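You operate a simulated robot arm through the tools that you are given. There is no shell and no other tool.

You run a simulated two-armed robot. Do the job below in one go: nothing can be reset, and whatever is moved stays where it is left.

Task
Set bar 2 down in the tank that job card L names.
Fine: lift it clear first; the hooks end on their low stop.

The check looks at the end state, three seconds after you hand in, the way a careful person would. Anything else that was tipped, shoved, dropped, spilled or broken makes it a failure.

Robot
Two 7-joint arms with two-finger parallel grippers on one trunk that stands fixed in place. Base frame: the origin is at the foot of the trunk, x ahead of it, y to its left, z up. Lengths are in m, angles in degrees, forces in N, time in s.
The left shoulder is at [0.06, 0.189, 1.259], the right one opposite. With the tool pointing down near the work surface each hand reaches from about 0.1 to 0.66 m from the base axis, measured 20 degrees to its own side. Payload 3.43 kg a hand.
Tool frame (each hand has its own): the origin (TCP) lies between the finger pads and is the grasp point; the fingertips stand 0.03 m ahead of it; z points along the fingers, y is the line along which they close. Largest opening 0.094 m; finger width 0.028, thickness 0.01; the body of the gripper, 0.05 by 0.096 m, starts 0.055 m behind the TCP.
Orientation is that of the tool frame in the base frame, as a unit quaternion [w, x, y, z]. With the fingers straight down and closing along the base's y, the tool's x points along the base's -x, its y along +y and its z along -z.

Tools
- The arms move only by the tool move_arm. It takes "left_series", "right_series" or both (then of equal length, played together; a hand with none holds still); each is a list of rows, each an object of numbers (a shift or turn left out is 0, a gripper value left out holds the last): "rx", "ry", "rz": the turn, a rotation vector about the base's x, y, z in degrees; "dx", "dy", "dz": the shift along the base's x, y, z in m; "gripper": the opening, from 0 (shut) to 1 (fully open). In form: [{"rx": .., "ry": .., "rz": .., "dx": .., "dy": .., "dz": .., "gripper": ..}, ...]. A call has 1 to 20 rows; each row shifts and turns the commanded pose from where the row before left it. Each row takes 0.2 s and may step no farther than 0.05 m and 8.6 degrees from the row before; otherwise, or with a gripper value out of range, the whole call is refused. A pose out of reach is approached as far as the arm can. The call stops where the force on the tool passes 40 N (or 10 N more than at its start, if that is more) or the arm is blocked; 0.2 s more then pass. The fingers move at their own pace (about 0.153 m/s each) and stop on an object; they squeeze with about 32 N. The grip force told is the motor's: it shows also when the fingers shut on nothing. Time passes only in rows, and 0.2 s behind the last, so rows that do not move let the fingers close. The reply holds the time, the measured pose of the TCP, the force on the tool along the base axes, the opening and the grip force, in the units named above and with some noise, with the torque about the TCP (base axes, N m) and any sound that the robot's microphone picked up.
- Cameras (640 x 400 px; columns grow to the right, rows downward): "scene" is now at [0.0179, 0.0137, 1.8101]; the picture's right is [0.18, -0.98, 0.00], its down [-0.74, -0.14, -0.66] and it looks along [0.65, 0.12, -0.75] (base axes); focal length 324 px, centre (320, 200). "left" rides on the left gripper at [0.076, -0.014, -0.102] in its tool frame; the picture's right is [0.18, 0.98, 0.00], its down [-0.75, 0.14, -0.64] and it looks along [-0.63, 0.12, 0.77] (tool axes); focal length 243 px, centre (320, 200). "right" rides on the right gripper at [0.076, 0.014, -0.102] in its tool frame; the picture's right is [-0.18, 0.98, 0.00], its down [-0.75, -0.14, -0.64] and it looks along [-0.63, -0.12, 0.77] (tool axes); focal length 243 px, centre (320, 200). There is no depth. A picture from a camera that has moved, and an enlarged one, comes with that camera's place and axes in the base frame and with its lens.
- get_image(camera): a new picture of that camera. No time passes.
- move_column(by): slides the trunk up (or, below 0, down) by that many m; the arms and the scene camera ride with it, the base frame stays. It gives what a move gives, with no picture.
- pan_tilt(pan, tilt): turns the head with the scene camera to pan (to the left, within 86 degrees either way) and tilt (down, from -29 to 69), counted from straight ahead of the robot. It gives what a move gives.
- close_up(camera, box): a new picture of the part [left, top, right, bottom] of that camera's present view, enlarged. No time passes.
- job_done(): hands the job in; it is judged then, once.

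Places have to be worked out from the pictures, the camera data and where the tool is seen. Open the grippers and draw the arms clear of the work before you hand the job in, unless the task says otherwise.

The tools are called after "Request:" by a JSON object that holds its "api" and its "payload". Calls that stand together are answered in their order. move_arm: Moves the arms, as the interface text tells. Its arguments: {"type":"object","properties":{"left_series":{"type":"array","items":{"type":"object","properties":{"rx":{"type":"number"},"ry":{"type":"number"},"rz":{"type":"number"},"dx":{"type":"number"},"dy":{"type":"number"},"dz":{"type":"number"},"gripper":{"type":"number"}}}},"right_series":{"type":"array","items":{"type":"object","properties":{"rx":{"type":"number"},"ry":{"type":"number"},"rz":{"type":"number"},"dx":{"type":"number"},"dy":{"type":"number"},"dz":{"type":"number"},"gripper":{"type":"number"}}}}},"required":[]} The other tools are called the same way: move_column (by) moves the trunk up or down; pan_tilt (pan, tilt) turns the head that bears the scene camera; get_image (camera) takes a picture; close_up (camera, box) takes an enlarged picture of a part of a camera's view; job_done () hands the job in.

At the start:

```text
clock: 0.0
left_position: [0.3167, 0.1465, 1.3434]
left_orientation: [0.0, 0.0, 1.0, 0.0]
left_ft_force: [0.3, 0.8, 0.3]
left_ft_torque: [-0.01, -0.02, 0.03]
left_width: 0.094
left_grip_force: 0.0
right_position: [0.3199, -0.139, 1.31]
right_orientation: [0.0, 0.0, 1.0, 0.0]
right_ft_force: [-0.1, -0.4, 0.3]
right_ft_torque: [0.0, 0.02, -0.03]
right_width: 0.0941
right_grip_force: 0.0
trunk travel left (down, up): [-0.931, 0.059]
head pan, tilt (commanded): [10.4, 48.7]
```

scene: 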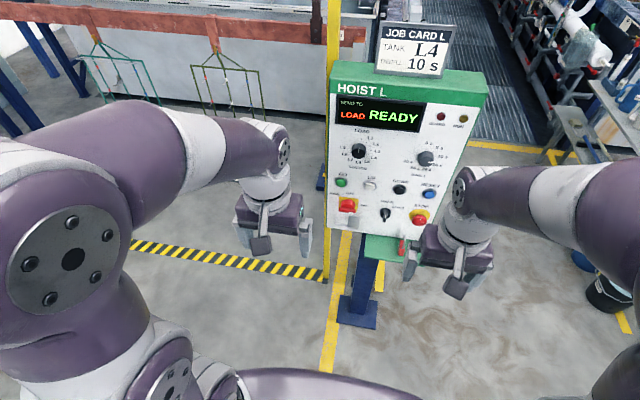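
right: 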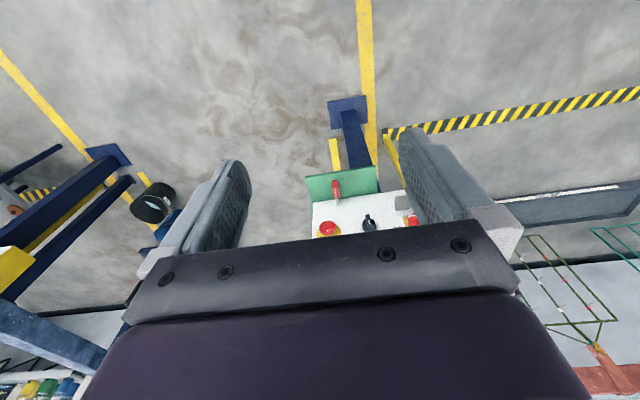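
left: 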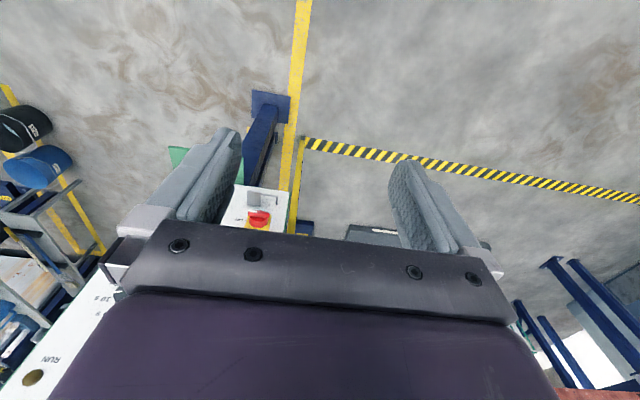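

The scene shows a hoist control panel "HOIST L" with a job card naming tank L4. I'll look closer at the panel and its surroundings first.

Request:
{"api": "close_up", "payload": {"camera": "scene", "box": [320, 70, 490, 180]}}

Request:
{"api": "close_up", "payload": {"camera": "scene", "box": [320, 160, 490, 270]}}

Request:
{"api": "close_up", "payload": {"camera": "scene", "box": [360, 10, 470, 90]}}

Request:
{"api": "close_up", "payload": {"camera": "scene", "box": [0, 0, 340, 200]}}

```text
3.64 times, centred on (405, 125) of scene
camera zoom: at [0.0179, 0.0137, 1.8101], right [0.18, -0.98, 0.0], down [-0.74, -0.14, -0.66], along [0.65, 0.12, -0.75], focal length 1178 px, centre (11, 473)
```

zoom: 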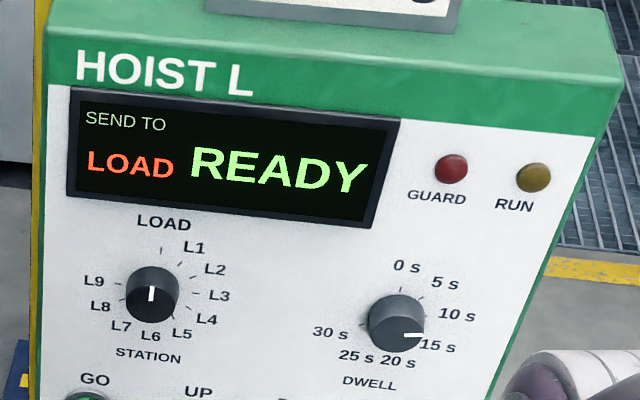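

```text
3.64 times, centred on (405, 215) of scene
camera zoom: at [0.0179, 0.0137, 1.8101], right [0.18, -0.98, 0.0], down [-0.74, -0.14, -0.66], along [0.65, 0.12, -0.75], focal length 1178 px, centre (11, 146)
```

zoom: 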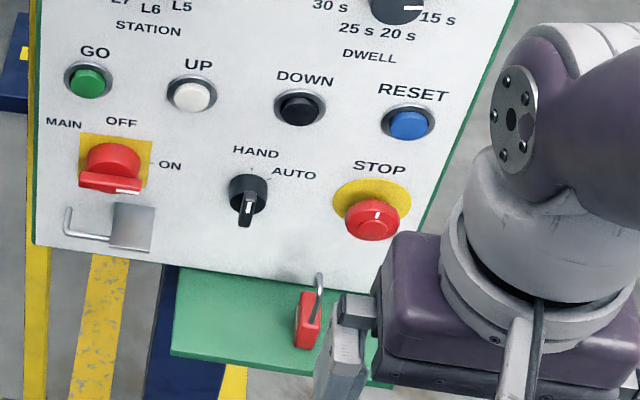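

```text
5.00 times, centred on (415, 50) of scene
camera zoom: at [0.0179, 0.0137, 1.8101], right [0.18, -0.98, 0.0], down [-0.74, -0.14, -0.66], along [0.65, 0.12, -0.75], focal length 1620 px, centre (-155, 950)
```

zoom: 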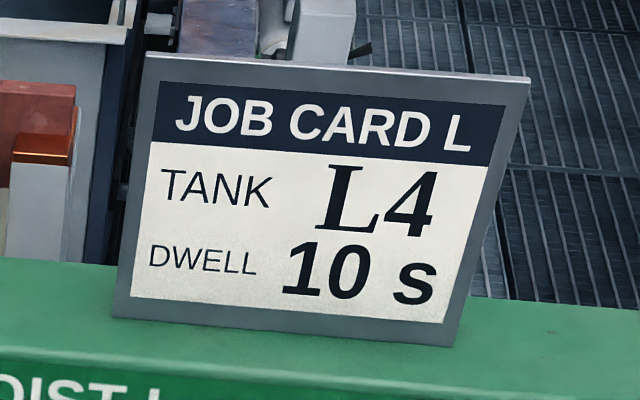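

```text
1.88 times, centred on (170, 100) of scene
camera zoom: at [0.0179, 0.0137, 1.8101], right [0.18, -0.98, 0.0], down [-0.74, -0.14, -0.66], along [0.65, 0.12, -0.75], focal length 610 px, centre (602, 388)
```

zoom: 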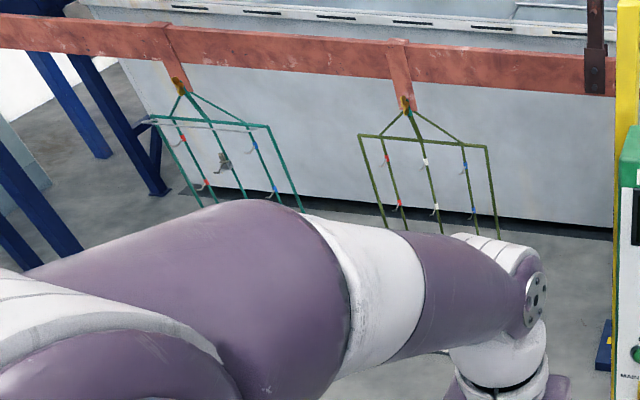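

The station knob, dwell knob, GO/UP/DOWN/RESET buttons, main switch and HAND/AUTO selector are visible. I'll look around with the head to see the line, the bars and the hoist.

Request:
{"api": "pan_tilt", "payload": {"pan": 40, "tilt": 20}}

Request:
{"api": "get_image", "payload": {"camera": "scene"}}

Request:
{"api": "pan_tilt", "payload": {"pan": 0, "tilt": 15}}

Request:
{"api": "get_image", "payload": {"camera": "scene"}}

Request:
{"api": "pan_tilt", "payload": {"pan": -45, "tilt": 20}}

Request:
{"api": "get_image", "payload": {"camera": "scene"}}

```text
clock: 0.9
left_position: [0.3173, 0.1469, 1.3425]
left_orientation: [0.0, 0.001, 1.0, 0.0]
left_ft_force: [-0.2, 0.2, -0.2]
left_ft_torque: [0.02, 0.01, 0.03]
left_width: 0.094
left_grip_force: 0.1
right_position: [0.3206, -0.1382, 1.3097]
right_orientation: [0.001, 0.0, 1.0, 0.0]
right_ft_force: [-0.8, -0.7, -1.0]
right_ft_torque: [0.02, 0.02, 0.0]
right_width: 0.0941
right_grip_force: 0.1
trunk travel left (down, up): [-0.931, 0.059]
head pan, tilt (commanded): [40.0, 20.0]
```

```text
taken
camera scene: at [0.0124, 0.0593, 1.8538], right [0.64, -0.77, 0.0], down [-0.26, -0.22, -0.94], along [0.72, 0.6, -0.34], focal length 324 px, centre (320, 200)
```

scene: 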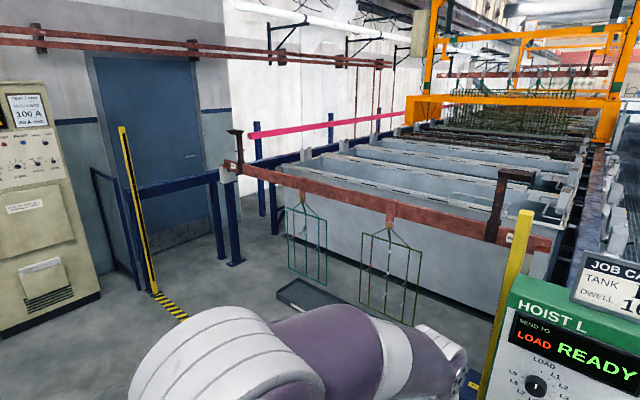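

```text
clock: 2.0
left_position: [0.3167, 0.1468, 1.342]
left_orientation: [0.0, 0.0, 1.0, 0.0]
left_ft_force: [0.5, 0.7, -0.7]
left_ft_torque: [0.01, -0.03, -0.03]
left_width: 0.0939
left_grip_force: 0.0
right_position: [0.3201, -0.1381, 1.31]
right_orientation: [0.0, 0.0, 1.0, 0.001]
right_ft_force: [-0.2, 0.9, 0.6]
right_ft_torque: [0.0, -0.03, 0.02]
right_width: 0.0943
right_grip_force: 0.0
trunk travel left (down, up): [-0.931, 0.059]
head pan, tilt (commanded): [0.0, 15.0]
```

```text
taken
camera scene: at [0.0343, -0.0003, 1.862], right [0.0, -1.0, 0.0], down [-0.26, 0.0, -0.97], along [0.97, 0.0, -0.26], focal length 324 px, centre (320, 200)
```

scene: 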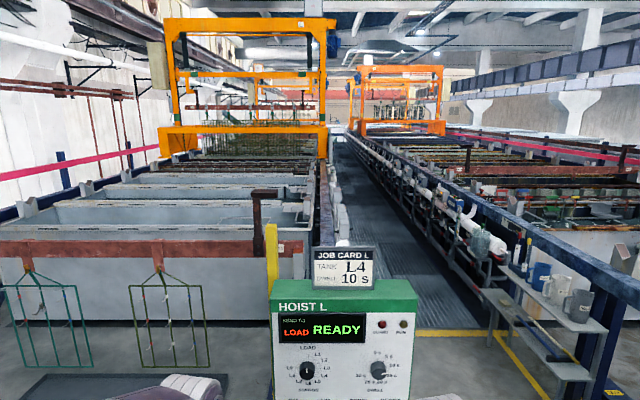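

```text
clock: 3.1
left_position: [0.3171, 0.1477, 1.3422]
left_orientation: [0.0, 0.0, 1.0, 0.0]
left_ft_force: [0.8, -0.3, -0.5]
left_ft_torque: [0.01, -0.01, 0.02]
left_width: 0.0942
left_grip_force: 0.0
right_position: [0.3208, -0.1396, 1.3102]
right_orientation: [0.0, 0.0, 1.0, 0.0]
right_ft_force: [-0.6, -0.1, 0.4]
right_ft_torque: [-0.04, 0.04, 0.02]
right_width: 0.0941
right_grip_force: 0.0
trunk travel left (down, up): [-0.931, 0.059]
head pan, tilt (commanded): [-45.0, 20.0]
```

```text
taken
camera scene: at [0.0069, -0.0662, 1.8539], right [-0.71, -0.71, 0.0], down [-0.24, 0.24, -0.94], along [0.66, -0.66, -0.34], focal length 324 px, centre (320, 200)
```

scene: 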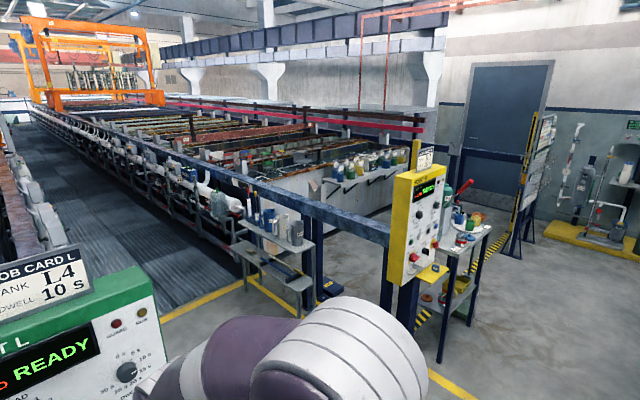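

The orange gantry hoist runs over the left line of tanks, with bars in several places. I'll zoom in on the bar tags and tank labels to find bar 2.

Request:
{"api": "pan_tilt", "payload": {"pan": 20, "tilt": 10}}

Request:
{"api": "get_image", "payload": {"camera": "scene"}}

Request:
{"api": "close_up", "payload": {"camera": "scene", "box": [320, 80, 520, 205]}}

Request:
{"api": "close_up", "payload": {"camera": "scene", "box": [240, 140, 440, 265]}}

Request:
{"api": "close_up", "payload": {"camera": "scene", "box": [380, 180, 540, 280]}}

Request:
{"api": "close_up", "payload": {"camera": "scene", "box": [140, 160, 300, 260]}}

```text
clock: 4.5
left_position: [0.3167, 0.1466, 1.3425]
left_orientation: [0.001, 0.0, 1.0, 0.0]
left_ft_force: [-0.5, 0.4, 0.5]
left_ft_torque: [-0.03, 0.01, 0.01]
left_width: 0.094
left_grip_force: 0.1
right_position: [0.3203, -0.1373, 1.3101]
right_orientation: [0.0, 0.0, 1.0, 0.0]
right_ft_force: [0.0, -0.4, -0.8]
right_ft_torque: [0.01, 0.01, 0.01]
right_width: 0.094
right_grip_force: 0.1
trunk travel left (down, up): [-0.931, 0.059]
head pan, tilt (commanded): [20.0, 10.0]
```

```text
taken
camera scene: at [0.0284, 0.0313, 1.8701], right [0.34, -0.94, 0.0], down [-0.16, -0.06, -0.98], along [0.93, 0.34, -0.17], focal length 324 px, centre (320, 200)
```

scene: 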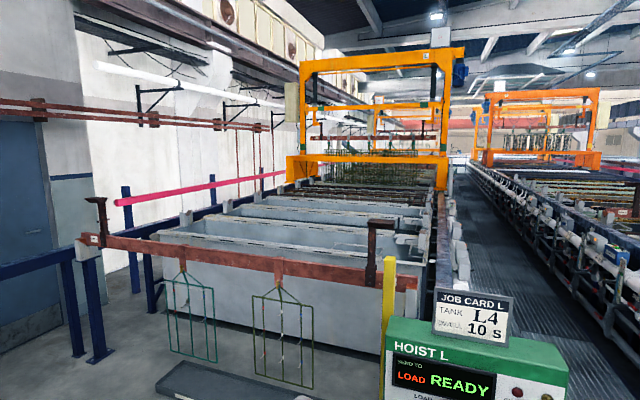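

```text
3.20 times, centred on (420, 142) of scene
camera zoom: at [0.0284, 0.0313, 1.8701], right [0.34, -0.94, 0.0], down [-0.16, -0.06, -0.98], along [0.93, 0.34, -0.17], focal length 1037 px, centre (0, 384)
```

zoom: 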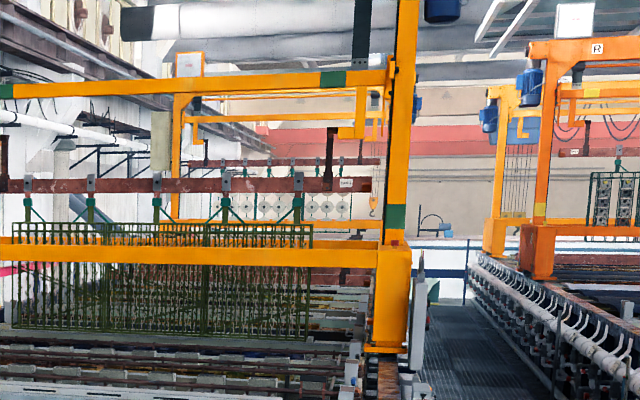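

```text
3.20 times, centred on (340, 202) of scene
camera zoom: at [0.0284, 0.0313, 1.8701], right [0.34, -0.94, 0.0], down [-0.16, -0.06, -0.98], along [0.93, 0.34, -0.17], focal length 1037 px, centre (256, 192)
```

zoom: 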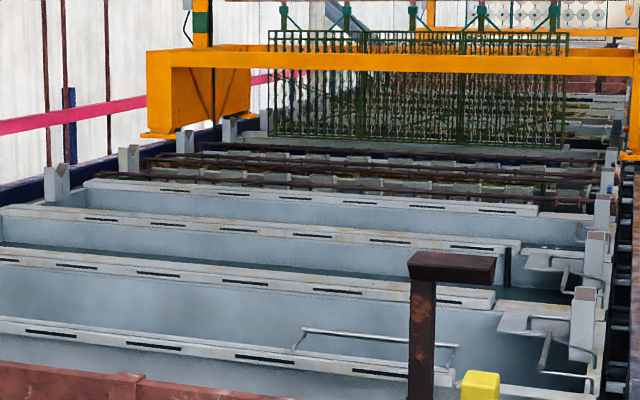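

```text
4.00 times, centred on (460, 230) of scene
camera zoom: at [0.0284, 0.0313, 1.8701], right [0.34, -0.94, 0.0], down [-0.16, -0.06, -0.98], along [0.93, 0.34, -0.17], focal length 1296 px, centre (-240, 80)
```

zoom: 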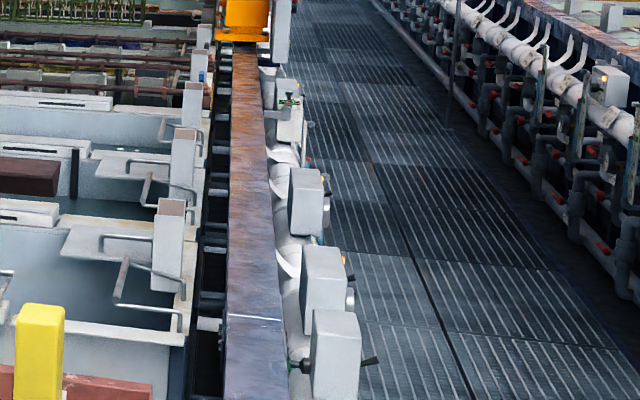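

```text
4.00 times, centred on (220, 210) of scene
camera zoom: at [0.0284, 0.0313, 1.8701], right [0.34, -0.94, 0.0], down [-0.16, -0.06, -0.98], along [0.93, 0.34, -0.17], focal length 1296 px, centre (720, 160)
```

zoom: 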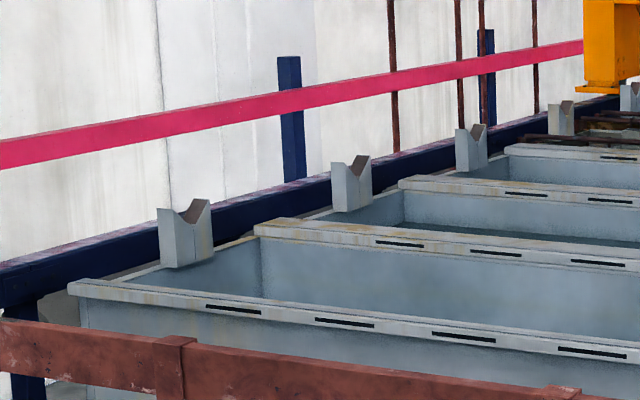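

There are tags on the bars. I'll zoom in hard on them, along with the bar hanging at the gantry.

Request:
{"api": "close_up", "payload": {"camera": "scene", "box": [360, 265, 424, 305]}}

Request:
{"api": "close_up", "payload": {"camera": "scene", "box": [80, 220, 144, 260]}}

Request:
{"api": "close_up", "payload": {"camera": "scene", "box": [400, 120, 448, 150]}}

Request:
{"api": "close_up", "payload": {"camera": "scene", "box": [300, 115, 380, 165]}}

Request:
{"api": "close_up", "payload": {"camera": "scene", "box": [280, 30, 480, 155]}}

Request:
{"api": "close_up", "payload": {"camera": "scene", "box": [470, 80, 630, 180]}}

```text
10.00 times, centred on (392, 285) of scene
camera zoom: at [0.0284, 0.0313, 1.8701], right [0.34, -0.94, 0.0], down [-0.16, -0.06, -0.98], along [0.93, 0.34, -0.17], focal length 3241 px, centre (-400, -650)
```

zoom: 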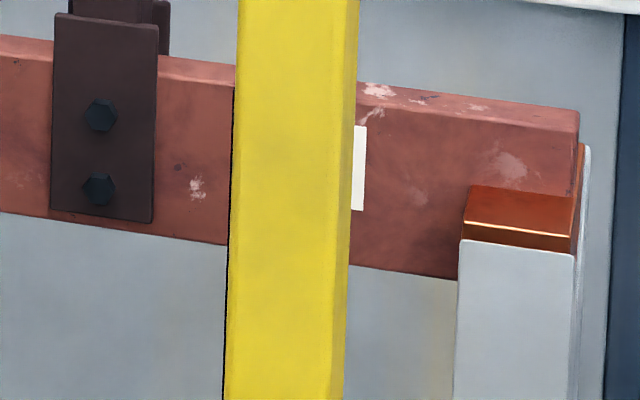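

```text
10.00 times, centred on (112, 240) of scene
camera zoom: at [0.0284, 0.0313, 1.8701], right [0.34, -0.94, 0.0], down [-0.16, -0.06, -0.98], along [0.93, 0.34, -0.17], focal length 3241 px, centre (2400, -200)
```

zoom: 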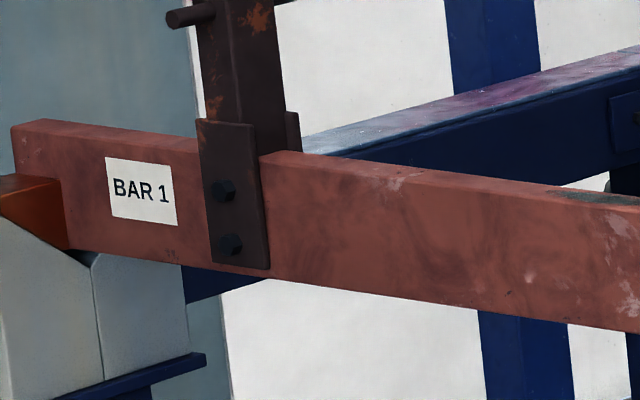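

```text
13.33 times, centred on (424, 135) of scene
camera zoom: at [0.0284, 0.0313, 1.8701], right [0.34, -0.94, 0.0], down [-0.16, -0.06, -0.98], along [0.93, 0.34, -0.17], focal length 4321 px, centre (-1067, 1067)
```

zoom: 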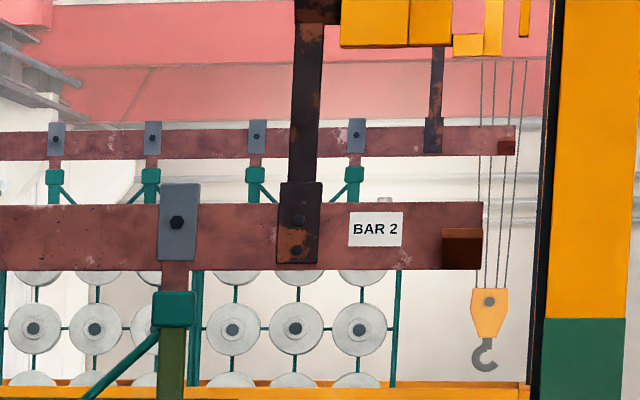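

```text
8.00 times, centred on (340, 140) of scene
camera zoom: at [0.0284, 0.0313, 1.8701], right [0.34, -0.94, 0.0], down [-0.16, -0.06, -0.98], along [0.93, 0.34, -0.17], focal length 2592 px, centre (160, 680)
```

zoom: 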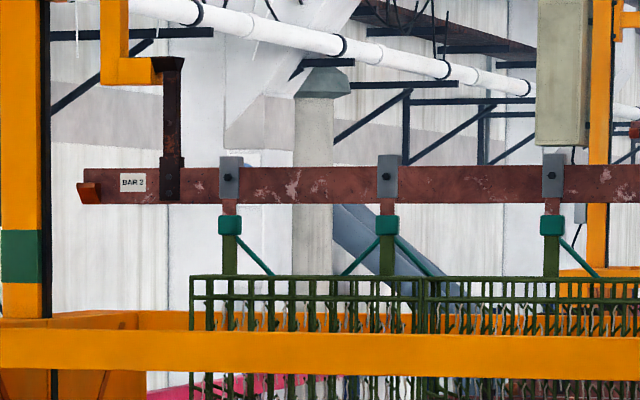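

```text
3.20 times, centred on (380, 92) of scene
camera zoom: at [0.0284, 0.0313, 1.8701], right [0.34, -0.94, 0.0], down [-0.16, -0.06, -0.98], along [0.93, 0.34, -0.17], focal length 1037 px, centre (128, 544)
```

zoom: 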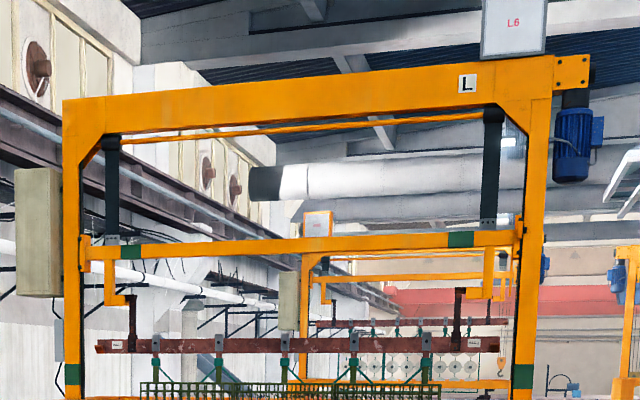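

```text
4.00 times, centred on (550, 130) of scene
camera zoom: at [0.0284, 0.0313, 1.8701], right [0.34, -0.94, 0.0], down [-0.16, -0.06, -0.98], along [0.93, 0.34, -0.17], focal length 1296 px, centre (-600, 480)
```

zoom: 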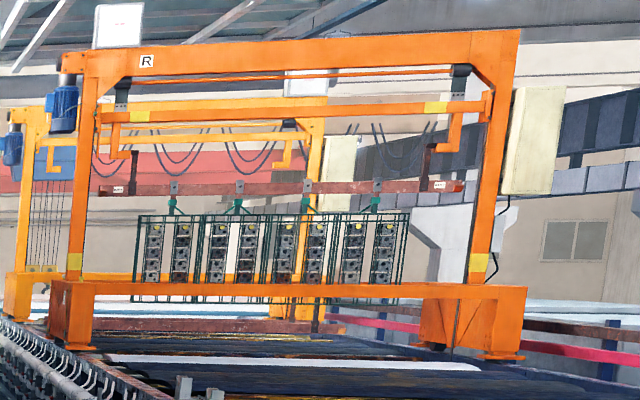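

Bar 2 is hanging on hoist L's hooks (the gantry sign reads L6), and the card names L4. Now I need precise panel geometry: I'll look at the panel from this height first, then lower the trunk for a second viewpoint.

Request:
{"api": "pan_tilt", "payload": {"pan": -10, "tilt": 45}}

Request:
{"api": "get_image", "payload": {"camera": "scene"}}

Request:
{"api": "close_up", "payload": {"camera": "scene", "box": [180, 80, 340, 180]}}

Request:
{"api": "close_up", "payload": {"camera": "scene", "box": [180, 170, 340, 270]}}

```text
clock: 5.5
left_position: [0.3177, 0.1474, 1.3422]
left_orientation: [0.0, 0.0, 1.0, 0.0]
left_ft_force: [0.2, -0.4, 0.2]
left_ft_torque: [0.0, 0.03, -0.02]
left_width: 0.0941
left_grip_force: 0.0
right_position: [0.3206, -0.138, 1.3104]
right_orientation: [0.0, -0.001, 1.0, 0.001]
right_ft_force: [1.3, 0.4, -0.3]
right_ft_torque: [-0.01, -0.01, 0.03]
right_width: 0.0942
right_grip_force: 0.1
trunk travel left (down, up): [-0.931, 0.059]
head pan, tilt (commanded): [-10.0, 45.0]
```

```text
taken
camera scene: at [0.021, -0.0144, 1.8153], right [-0.17, -0.98, 0.0], down [-0.7, 0.12, -0.71], along [0.7, -0.12, -0.71], focal length 324 px, centre (320, 200)
```

scene: 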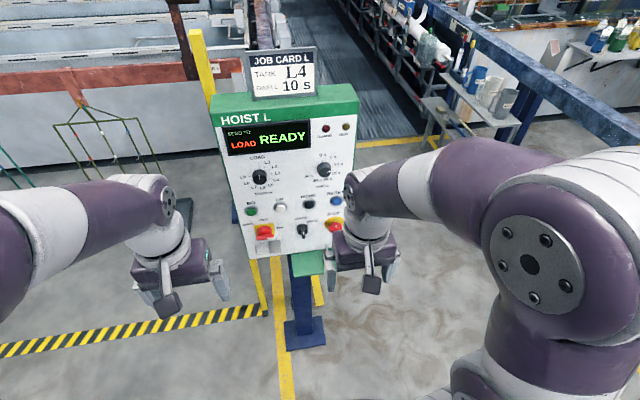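

```text
4.00 times, centred on (260, 130) of scene
camera zoom: at [0.021, -0.0144, 1.8153], right [-0.17, -0.98, 0.0], down [-0.7, 0.12, -0.71], along [0.7, -0.12, -0.71], focal length 1296 px, centre (560, 480)
```

zoom: 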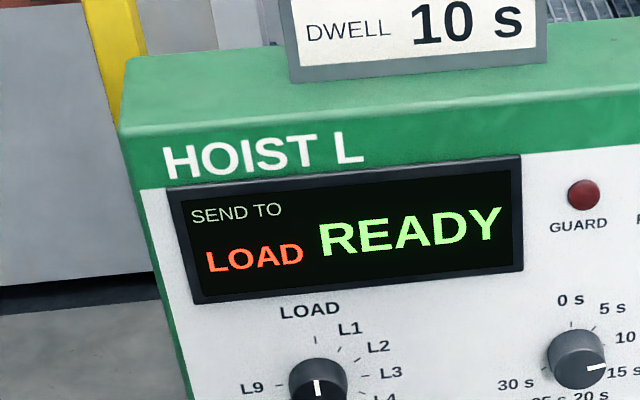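

```text
4.00 times, centred on (260, 220) of scene
camera zoom: at [0.021, -0.0144, 1.8153], right [-0.17, -0.98, 0.0], down [-0.7, 0.12, -0.71], along [0.7, -0.12, -0.71], focal length 1296 px, centre (560, 120)
```

zoom: 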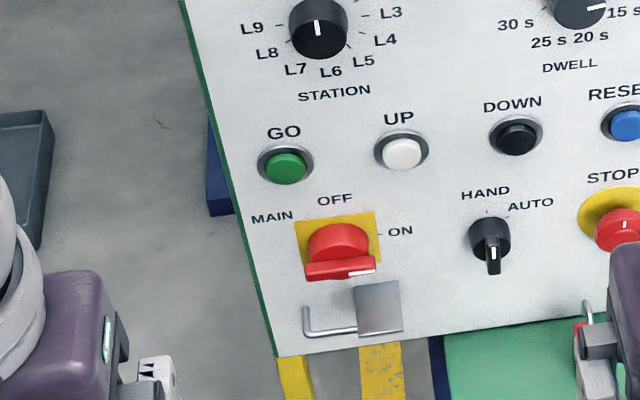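

The main switch points to ON, and the station knob to LOAD. I'll lower the trunk 0.25 m; the arms are well short of the panel (panel at about x≈0.78), which gives a second viewpoint and a better working height.

Request:
{"api": "move_column", "payload": {"by": -0.25}}

Request:
{"api": "pan_tilt", "payload": {"pan": -10, "tilt": 30}}

Request:
{"api": "get_image", "payload": {"camera": "scene"}}

Request:
{"api": "get_image", "payload": {"camera": "right"}}

Request:
{"api": "get_image", "payload": {"camera": "left"}}

```text
clock: 8.1
left_position: [0.3171, 0.1471, 1.0914]
left_orientation: [0.0, 0.0, 1.0, 0.0]
left_ft_force: [-0.2, -0.2, -0.9]
left_ft_torque: [-0.01, 0.04, 0.0]
left_width: 0.0939
left_grip_force: 0.1
right_position: [0.3194, -0.1391, 1.0601]
right_orientation: [-0.001, 0.0, 1.0, 0.0]
right_ft_force: [0.1, -0.1, -0.4]
right_ft_torque: [0.01, -0.01, 0.0]
right_width: 0.0936
right_grip_force: 0.0
trunk travel left (down, up): [-0.681, 0.309]
head pan, tilt (commanded): [-10.0, 45.0]
```

```text
clock: 8.8
left_position: [0.3176, 0.146, 1.0916]
left_orientation: [0.001, -0.001, 1.0, 0.0]
left_ft_force: [0.0, -0.3, -1.2]
left_ft_torque: [0.0, 0.01, -0.01]
left_width: 0.0939
left_grip_force: 0.1
right_position: [0.321, -0.1391, 1.0597]
right_orientation: [0.0, 0.001, 1.0, -0.001]
right_ft_force: [1.1, -0.6, -0.6]
right_ft_torque: [0.01, 0.02, -0.01]
right_width: 0.0938
right_grip_force: 0.0
trunk travel left (down, up): [-0.681, 0.309]
head pan, tilt (commanded): [-10.0, 30.0]
```

```text
taken
camera scene: at [0.03, -0.0161, 1.5877], right [-0.17, -0.98, 0.0], down [-0.49, 0.09, -0.87], along [0.85, -0.15, -0.5], focal length 324 px, centre (320, 200)
```

scene: 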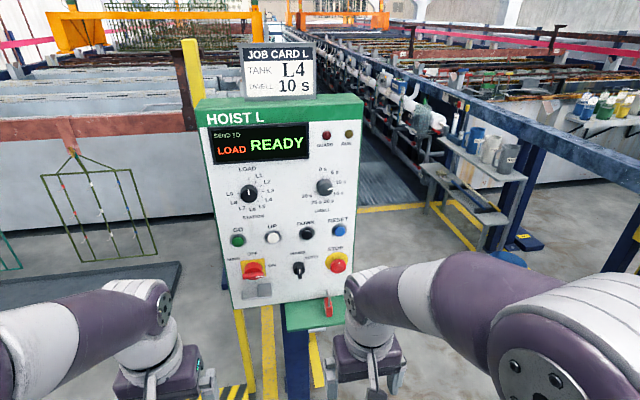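

```text
taken
camera right: at [0.2436, -0.1237, 1.1611], right [0.18, 0.98, 0.0], down [0.75, -0.14, 0.64], along [0.63, -0.12, -0.77], focal length 243 px, centre (320, 200)
```

right: 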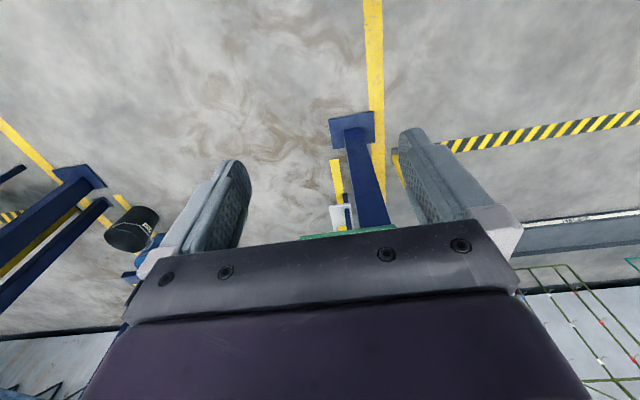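

```text
taken
camera left: at [0.2418, 0.1329, 1.1952], right [-0.18, 0.98, 0.0], down [0.75, 0.14, 0.64], along [0.63, 0.12, -0.77], focal length 243 px, centre (320, 200)
```

left: 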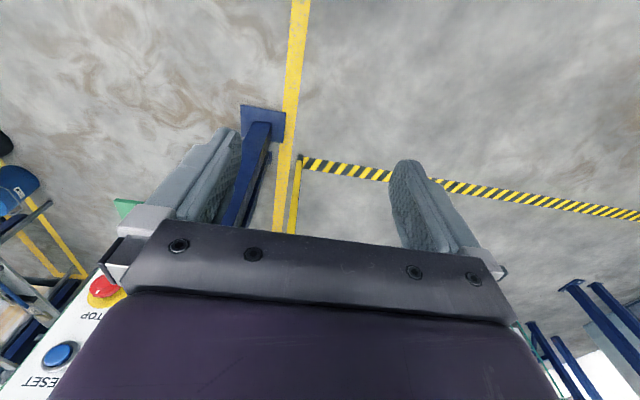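

Now I'll take sharp close-ups of the panel from this lower viewpoint for triangulation.

Request:
{"api": "close_up", "payload": {"camera": "scene", "box": [192, 80, 384, 200]}}

Request:
{"api": "close_up", "payload": {"camera": "scene", "box": [192, 190, 384, 310]}}

Request:
{"api": "close_up", "payload": {"camera": "scene", "box": [220, 155, 300, 205]}}

Request:
{"api": "close_up", "payload": {"camera": "scene", "box": [270, 240, 350, 290]}}

```text
3.33 times, centred on (288, 140) of scene
camera zoom: at [0.03, -0.0161, 1.5877], right [-0.17, -0.98, 0.0], down [-0.49, 0.09, -0.87], along [0.85, -0.15, -0.5], focal length 1080 px, centre (427, 400)
```

zoom: 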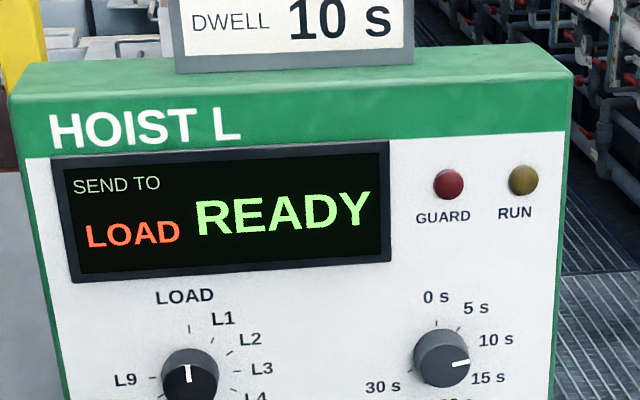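

```text
3.33 times, centred on (288, 250) of scene
camera zoom: at [0.03, -0.0161, 1.5877], right [-0.17, -0.98, 0.0], down [-0.49, 0.09, -0.87], along [0.85, -0.15, -0.5], focal length 1080 px, centre (427, 33)
```

zoom: 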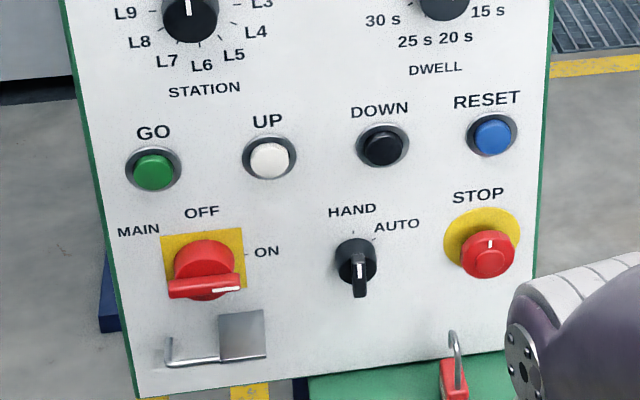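

```text
8.00 times, centred on (260, 180) of scene
camera zoom: at [0.03, -0.0161, 1.5877], right [-0.17, -0.98, 0.0], down [-0.49, 0.09, -0.87], along [0.85, -0.15, -0.5], focal length 2592 px, centre (800, 360)
```

zoom: 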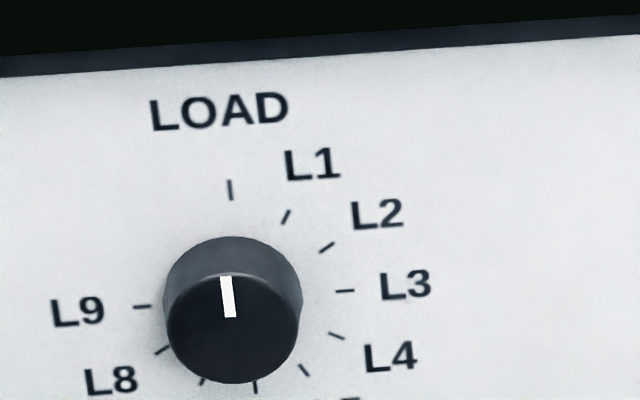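

```text
8.00 times, centred on (310, 265) of scene
camera zoom: at [0.03, -0.0161, 1.5877], right [-0.17, -0.98, 0.0], down [-0.49, 0.09, -0.87], along [0.85, -0.15, -0.5], focal length 2592 px, centre (400, -320)
```

zoom: 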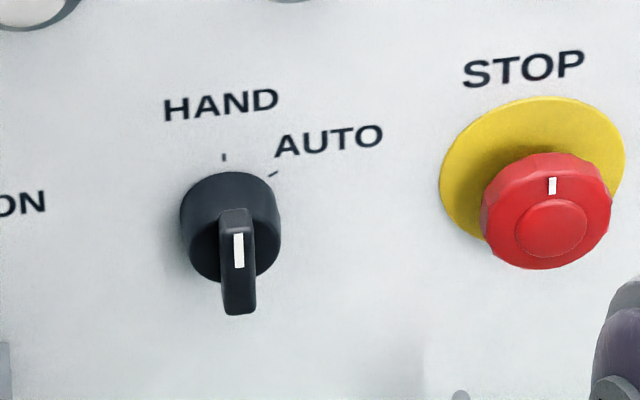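

The panel turns out to be vertical at x≈0.755, with buttons at z≈1.06: GO y≈0.079, UP y≈-0.013, DOWN y≈-0.106, RESET y≈-0.199; the station knob is at about (y 0.033, z 1.201), and the selector is already on HAND. Next I'll check the hoist and tanks closely from this height.

Request:
{"api": "pan_tilt", "payload": {"pan": 22, "tilt": 2}}

Request:
{"api": "get_image", "payload": {"camera": "scene"}}

Request:
{"api": "close_up", "payload": {"camera": "scene", "box": [270, 60, 480, 190]}}

Request:
{"api": "close_up", "payload": {"camera": "scene", "box": [180, 170, 480, 290]}}

```text
clock: 9.8
left_position: [0.3173, 0.1464, 1.0913]
left_orientation: [0.0, 0.0, 1.0, 0.001]
left_ft_force: [0.8, 0.2, -0.2]
left_ft_torque: [-0.01, 0.03, -0.02]
left_width: 0.0941
left_grip_force: 0.0
right_position: [0.3214, -0.1383, 1.0598]
right_orientation: [0.001, 0.001, 1.0, 0.0]
right_ft_force: [-0.5, -0.5, 0.1]
right_ft_torque: [0.02, 0.02, 0.01]
right_width: 0.094
right_grip_force: 0.1
trunk travel left (down, up): [-0.681, 0.309]
head pan, tilt (commanded): [22.0, 2.0]
```

```text
taken
camera scene: at [0.0252, 0.0335, 1.6329], right [0.37, -0.93, 0.0], down [-0.03, -0.01, -1.0], along [0.93, 0.37, -0.04], focal length 324 px, centre (320, 200)
```

scene: 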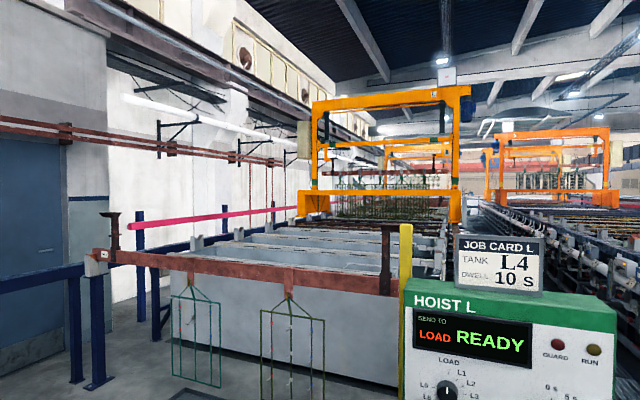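

```text
3.05 times, centred on (375, 125) of scene
camera zoom: at [0.0252, 0.0335, 1.6329], right [0.37, -0.93, 0.0], down [-0.03, -0.01, -1.0], along [0.93, 0.37, -0.04], focal length 988 px, centre (152, 429)
```

zoom: 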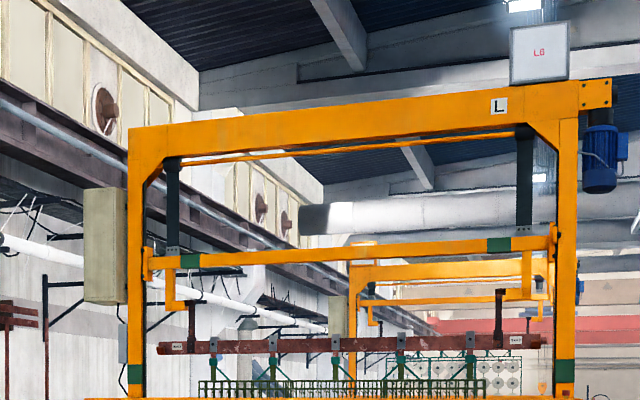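

```text
2.13 times, centred on (330, 230) of scene
camera zoom: at [0.0252, 0.0335, 1.6329], right [0.37, -0.93, 0.0], down [-0.03, -0.01, -1.0], along [0.93, 0.37, -0.04], focal length 691 px, centre (299, 136)
```

zoom: 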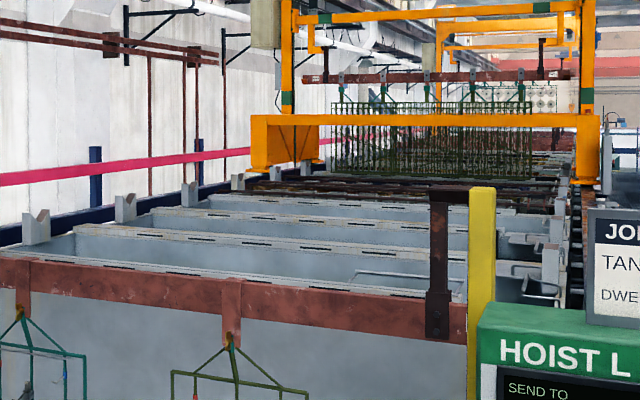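

I'll zoom into the tanks around L3–L6 to make sure tank L4 is free and to see how the bar hangs.

Request:
{"api": "close_up", "payload": {"camera": "scene", "box": [270, 200, 366, 260]}}

Request:
{"api": "close_up", "payload": {"camera": "scene", "box": [360, 190, 472, 260]}}

Request:
{"api": "close_up", "payload": {"camera": "scene", "box": [300, 130, 396, 190]}}

Request:
{"api": "close_up", "payload": {"camera": "scene", "box": [390, 130, 486, 190]}}

```text
6.67 times, centred on (318, 230) of scene
camera zoom: at [0.0252, 0.0335, 1.6329], right [0.37, -0.93, 0.0], down [-0.03, -0.01, -1.0], along [0.93, 0.37, -0.04], focal length 2160 px, centre (333, 0)
```

zoom: 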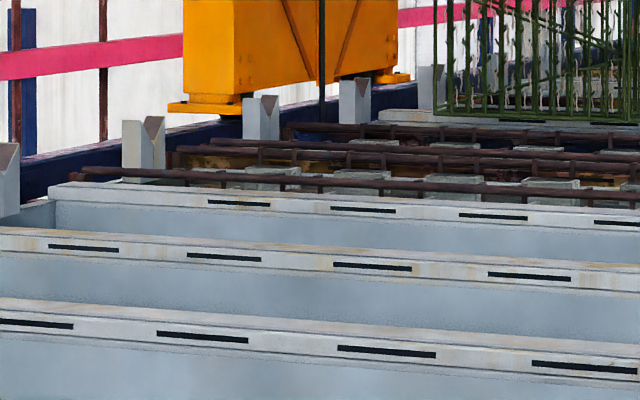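

```text
5.71 times, centred on (416, 225) of scene
camera zoom: at [0.0252, 0.0335, 1.6329], right [0.37, -0.93, 0.0], down [-0.03, -0.01, -1.0], along [0.93, 0.37, -0.04], focal length 1852 px, centre (-229, 57)
```

zoom: 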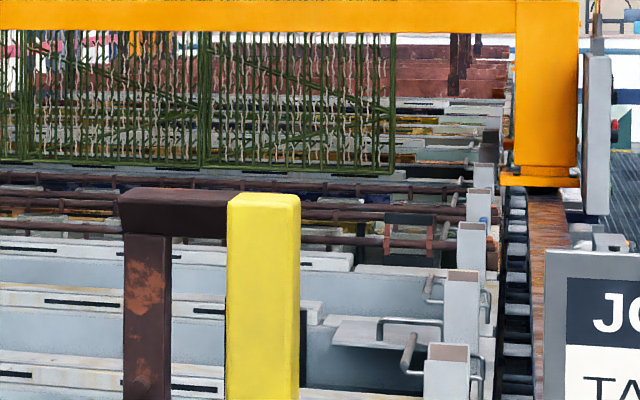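

```text
6.67 times, centred on (348, 160) of scene
camera zoom: at [0.0252, 0.0335, 1.6329], right [0.37, -0.93, 0.0], down [-0.03, -0.01, -1.0], along [0.93, 0.37, -0.04], focal length 2160 px, centre (133, 467)
```

zoom: 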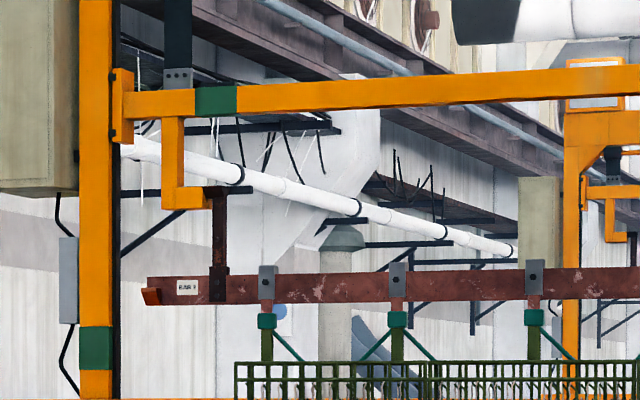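

```text
6.67 times, centred on (438, 160) of scene
camera zoom: at [0.0252, 0.0335, 1.6329], right [0.37, -0.93, 0.0], down [-0.03, -0.01, -1.0], along [0.93, 0.37, -0.04], focal length 2160 px, centre (-467, 467)
```

zoom: 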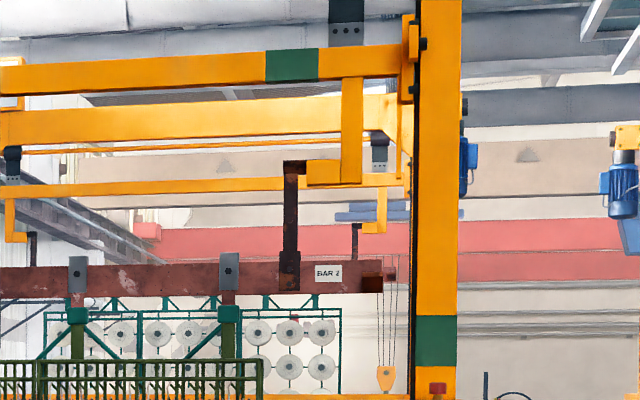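

Tank L4's saddles look empty (only anode rods at the tank sides), but there's a dark bracket-like thing near its right end. I'll zoom in on that.

Request:
{"api": "close_up", "payload": {"camera": "scene", "box": [408, 212, 456, 242]}}

Request:
{"api": "close_up", "payload": {"camera": "scene", "box": [280, 205, 328, 235]}}

Request:
{"api": "close_up", "payload": {"camera": "scene", "box": [425, 60, 473, 90]}}

```text
13.33 times, centred on (432, 227) of scene
camera zoom: at [0.0252, 0.0335, 1.6329], right [0.37, -0.93, 0.0], down [-0.03, -0.01, -1.0], along [0.93, 0.37, -0.04], focal length 4321 px, centre (-1173, -160)
```

zoom: 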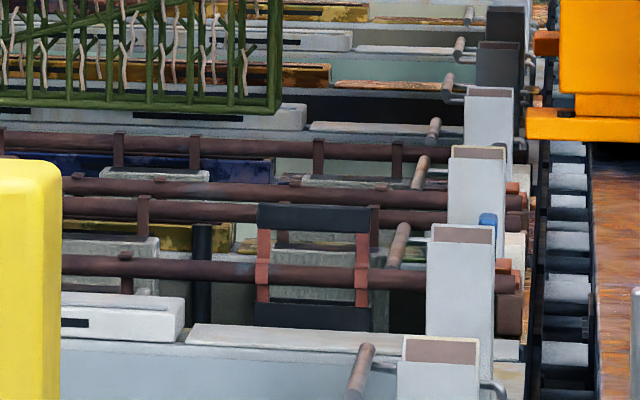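

```text
13.33 times, centred on (304, 220) of scene
camera zoom: at [0.0252, 0.0335, 1.6329], right [0.37, -0.93, 0.0], down [-0.03, -0.01, -1.0], along [0.93, 0.37, -0.04], focal length 4321 px, centre (533, -67)
```

zoom: 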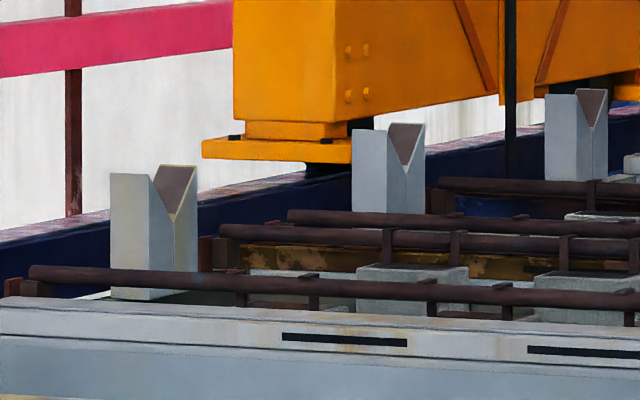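

```text
13.33 times, centred on (449, 75) of scene
camera zoom: at [0.0252, 0.0335, 1.6329], right [0.37, -0.93, 0.0], down [-0.03, -0.01, -1.0], along [0.93, 0.37, -0.04], focal length 4321 px, centre (-1400, 1867)
```

zoom: 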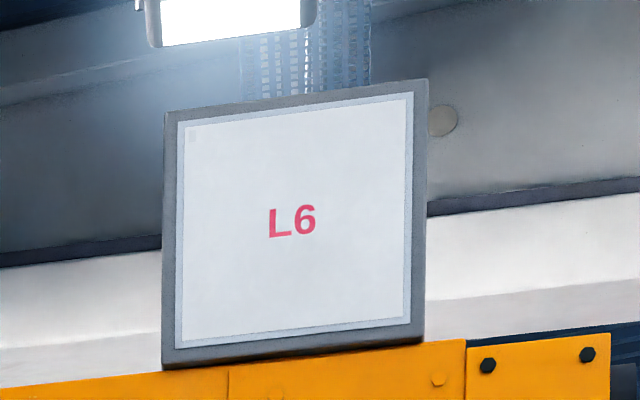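

Tank L4 is free. I'll bring the right hand to a forward-pointing pose (turn −90° about y) while advancing, with fingers closing, staying well short of the panel.

Request:
{"api": "move_arm", "payload": {"right_series": [{"ry": -8.18, "dx": 0.018, "gripper": 0}, {"ry": -8.18, "dx": 0.018}, {"ry": -8.18, "dx": 0.018}, {"ry": -8.18, "dx": 0.018}, {"ry": -8.18, "dx": 0.018}, {"ry": -8.18, "dx": 0.018}, {"ry": -8.18, "dx": 0.018}, {"ry": -8.18, "dx": 0.018}, {"ry": -8.18, "dx": 0.018}, {"ry": -8.18, "dx": 0.018}, {"ry": -8.2, "dx": 0.018}]}}

Request:
{"api": "pan_tilt", "payload": {"pan": -5, "tilt": 32}}

Request:
{"api": "get_image", "payload": {"camera": "scene"}}

Request:
{"api": "get_image", "payload": {"camera": "right"}}

```text
clock: 12.2
left_position: [0.3166, 0.1472, 1.0923]
left_orientation: [-0.001, -0.001, 1.0, 0.0]
left_ft_force: [-0.1, 0.0, -0.3]
left_ft_torque: [0.0, -0.01, 0.03]
left_width: 0.094
left_grip_force: 0.1
right_position: [0.5369, -0.1474, 1.0663]
right_orientation: [0.673, 0.015, 0.74, -0.018]
right_ft_force: [0.3, 0.1, 0.5]
right_ft_torque: [-0.02, 0.02, -0.02]
right_width: 0.0001
right_grip_force: 32.1
right hand out of reach, approached as far as the arm can: row 5, 6, 11
trunk travel left (down, up): [-0.681, 0.309]
head pan, tilt (commanded): [22.0, 2.0]
```

```text
clock: 13.2
left_position: [0.3182, 0.1469, 1.0921]
left_orientation: [0.0, 0.0, 1.0, 0.0]
left_ft_force: [-0.6, 0.7, 0.5]
left_ft_torque: [-0.03, -0.01, 0.01]
left_width: 0.0941
left_grip_force: 0.1
right_position: [0.5354, -0.1486, 1.0675]
right_orientation: [0.672, 0.015, 0.74, -0.019]
right_ft_force: [-0.5, 0.8, 0.5]
right_ft_torque: [0.0, 0.05, 0.01]
right_width: 0.0
right_grip_force: 31.8
trunk travel left (down, up): [-0.681, 0.309]
head pan, tilt (commanded): [-5.0, 32.0]
```

```text
taken
camera scene: at [0.0304, -0.0081, 1.5847], right [-0.09, -1.0, 0.0], down [-0.53, 0.05, -0.85], along [0.85, -0.07, -0.53], focal length 324 px, centre (320, 200)
```

scene: 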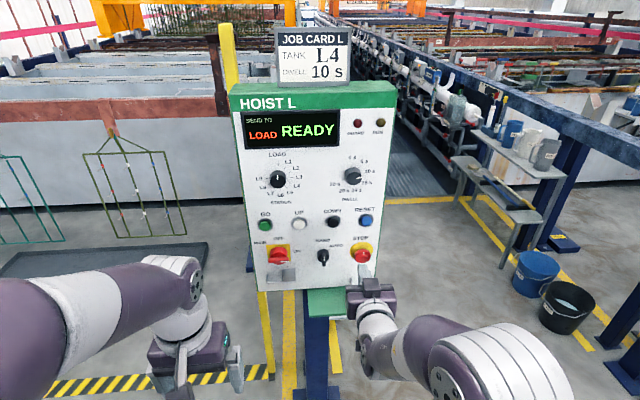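

```text
taken
camera right: at [0.4257, -0.1292, 0.9997], right [0.06, 0.98, 0.18], down [-0.57, -0.11, 0.81], along [0.82, -0.15, 0.56], focal length 243 px, centre (320, 200)
```

right: 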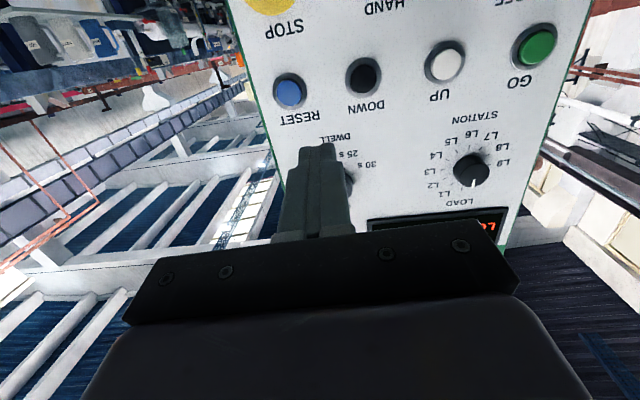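

The right hand is nearly pointing forward (arm a bit cramped at this close x). I'll move it forward and toward the UP button line; that should let it reach the full orientation.

Request:
{"api": "move_arm", "payload": {"right_series": [{"dx": 0.03, "dy": 0.03}, {"dx": 0.03, "dy": 0.03}, {"dx": 0.03, "dy": 0.03}, {"dx": 0.02, "dy": 0.0355}, {}]}}

Request:
{"api": "get_image", "payload": {"camera": "scene"}}

Request:
{"api": "get_image", "payload": {"camera": "right"}}

```text
clock: 14.4
left_position: [0.3172, 0.1461, 1.0928]
left_orientation: [0.0, 0.0, 1.0, 0.0]
left_ft_force: [0.3, -1.0, -0.1]
left_ft_torque: [0.02, -0.01, 0.02]
left_width: 0.0939
left_grip_force: 0.0
right_position: [0.6446, -0.0229, 1.0649]
right_orientation: [0.675, 0.016, 0.738, -0.02]
right_ft_force: [-0.4, -1.0, 0.5]
right_ft_torque: [0.03, -0.02, -0.01]
right_width: 0.0
right_grip_force: 31.9
trunk travel left (down, up): [-0.681, 0.309]
head pan, tilt (commanded): [-5.0, 32.0]
```

```text
taken
camera scene: at [0.0295, -0.0092, 1.5847], right [-0.09, -1.0, 0.0], down [-0.53, 0.05, -0.85], along [0.84, -0.07, -0.53], focal length 324 px, centre (320, 200)
```

scene: 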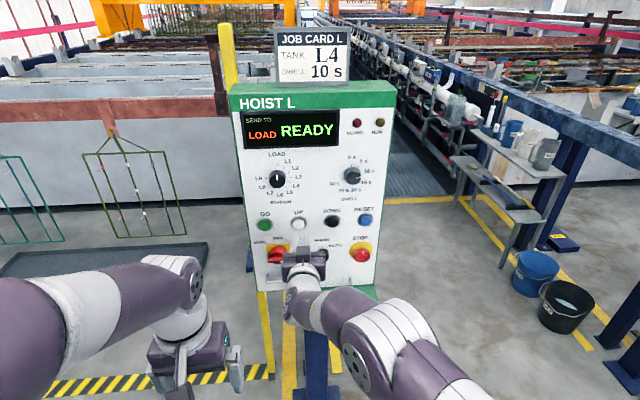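

```text
taken
camera right: at [0.535, -0.0035, 0.998], right [0.06, 0.98, 0.18], down [-0.58, -0.11, 0.81], along [0.81, -0.15, 0.56], focal length 243 px, centre (320, 200)
```

right: 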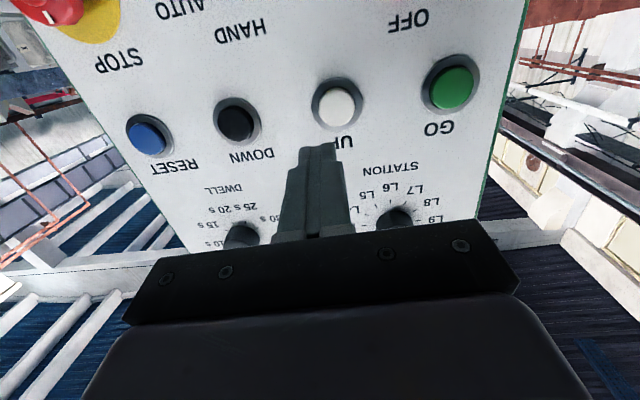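

The right hand reached (0.645,-0.023,1.065), with a ~5.5° orientation error left over. I'll correct the orientation and line up with UP at y≈-0.0135, z≈1.059, tip about 6 cm short of the button.

Request:
{"api": "move_arm", "payload": {"right_series": [{"rx": 0.3, "ry": -5.1, "rz": 2.9, "dx": 0.0154, "dy": 0.0094, "dz": -0.006}, {}, {}]}}

Request:
{"api": "get_image", "payload": {"camera": "right"}}

Request:
{"api": "close_up", "payload": {"camera": "scene", "box": [230, 190, 390, 290]}}

```text
clock: 15.2
left_position: [0.318, 0.1476, 1.0924]
left_orientation: [0.0, 0.0, 1.0, 0.0]
left_ft_force: [0.5, 0.1, 0.8]
left_ft_torque: [0.02, -0.01, 0.0]
left_width: 0.0938
left_grip_force: 0.0
right_position: [0.6602, -0.0129, 1.0594]
right_orientation: [0.707, -0.001, 0.707, 0.0]
right_ft_force: [-0.6, 1.0, -0.1]
right_ft_torque: [0.0, 0.04, 0.0]
right_width: 0.0001
right_grip_force: 31.2
trunk travel left (down, up): [-0.681, 0.309]
head pan, tilt (commanded): [-5.0, 32.0]
```

```text
taken
camera right: at [0.5572, 0.0018, 0.9826], right [0.0, 0.98, 0.18], down [-0.64, -0.14, 0.75], along [0.77, -0.12, 0.63], focal length 243 px, centre (320, 200)
```

right: 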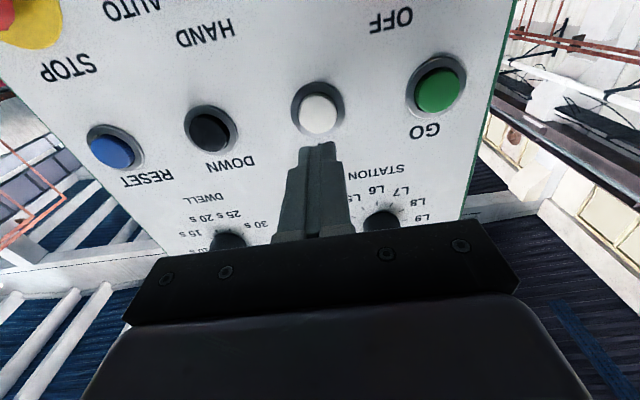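

```text
4.00 times, centred on (310, 240) of scene
camera zoom: at [0.0307, -0.0079, 1.5847], right [-0.09, -1.0, 0.0], down [-0.53, 0.05, -0.85], along [0.84, -0.07, -0.53], focal length 1296 px, centre (360, 40)
```

zoom: 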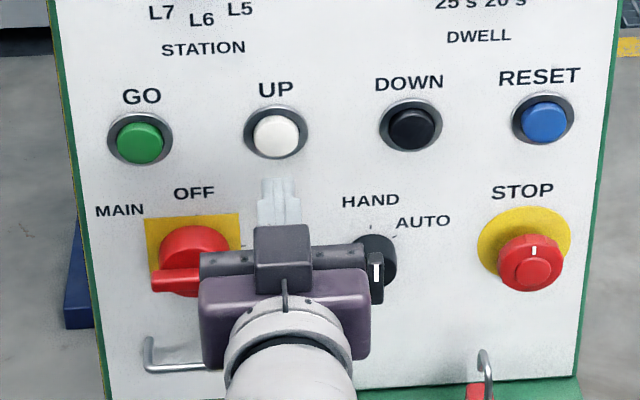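

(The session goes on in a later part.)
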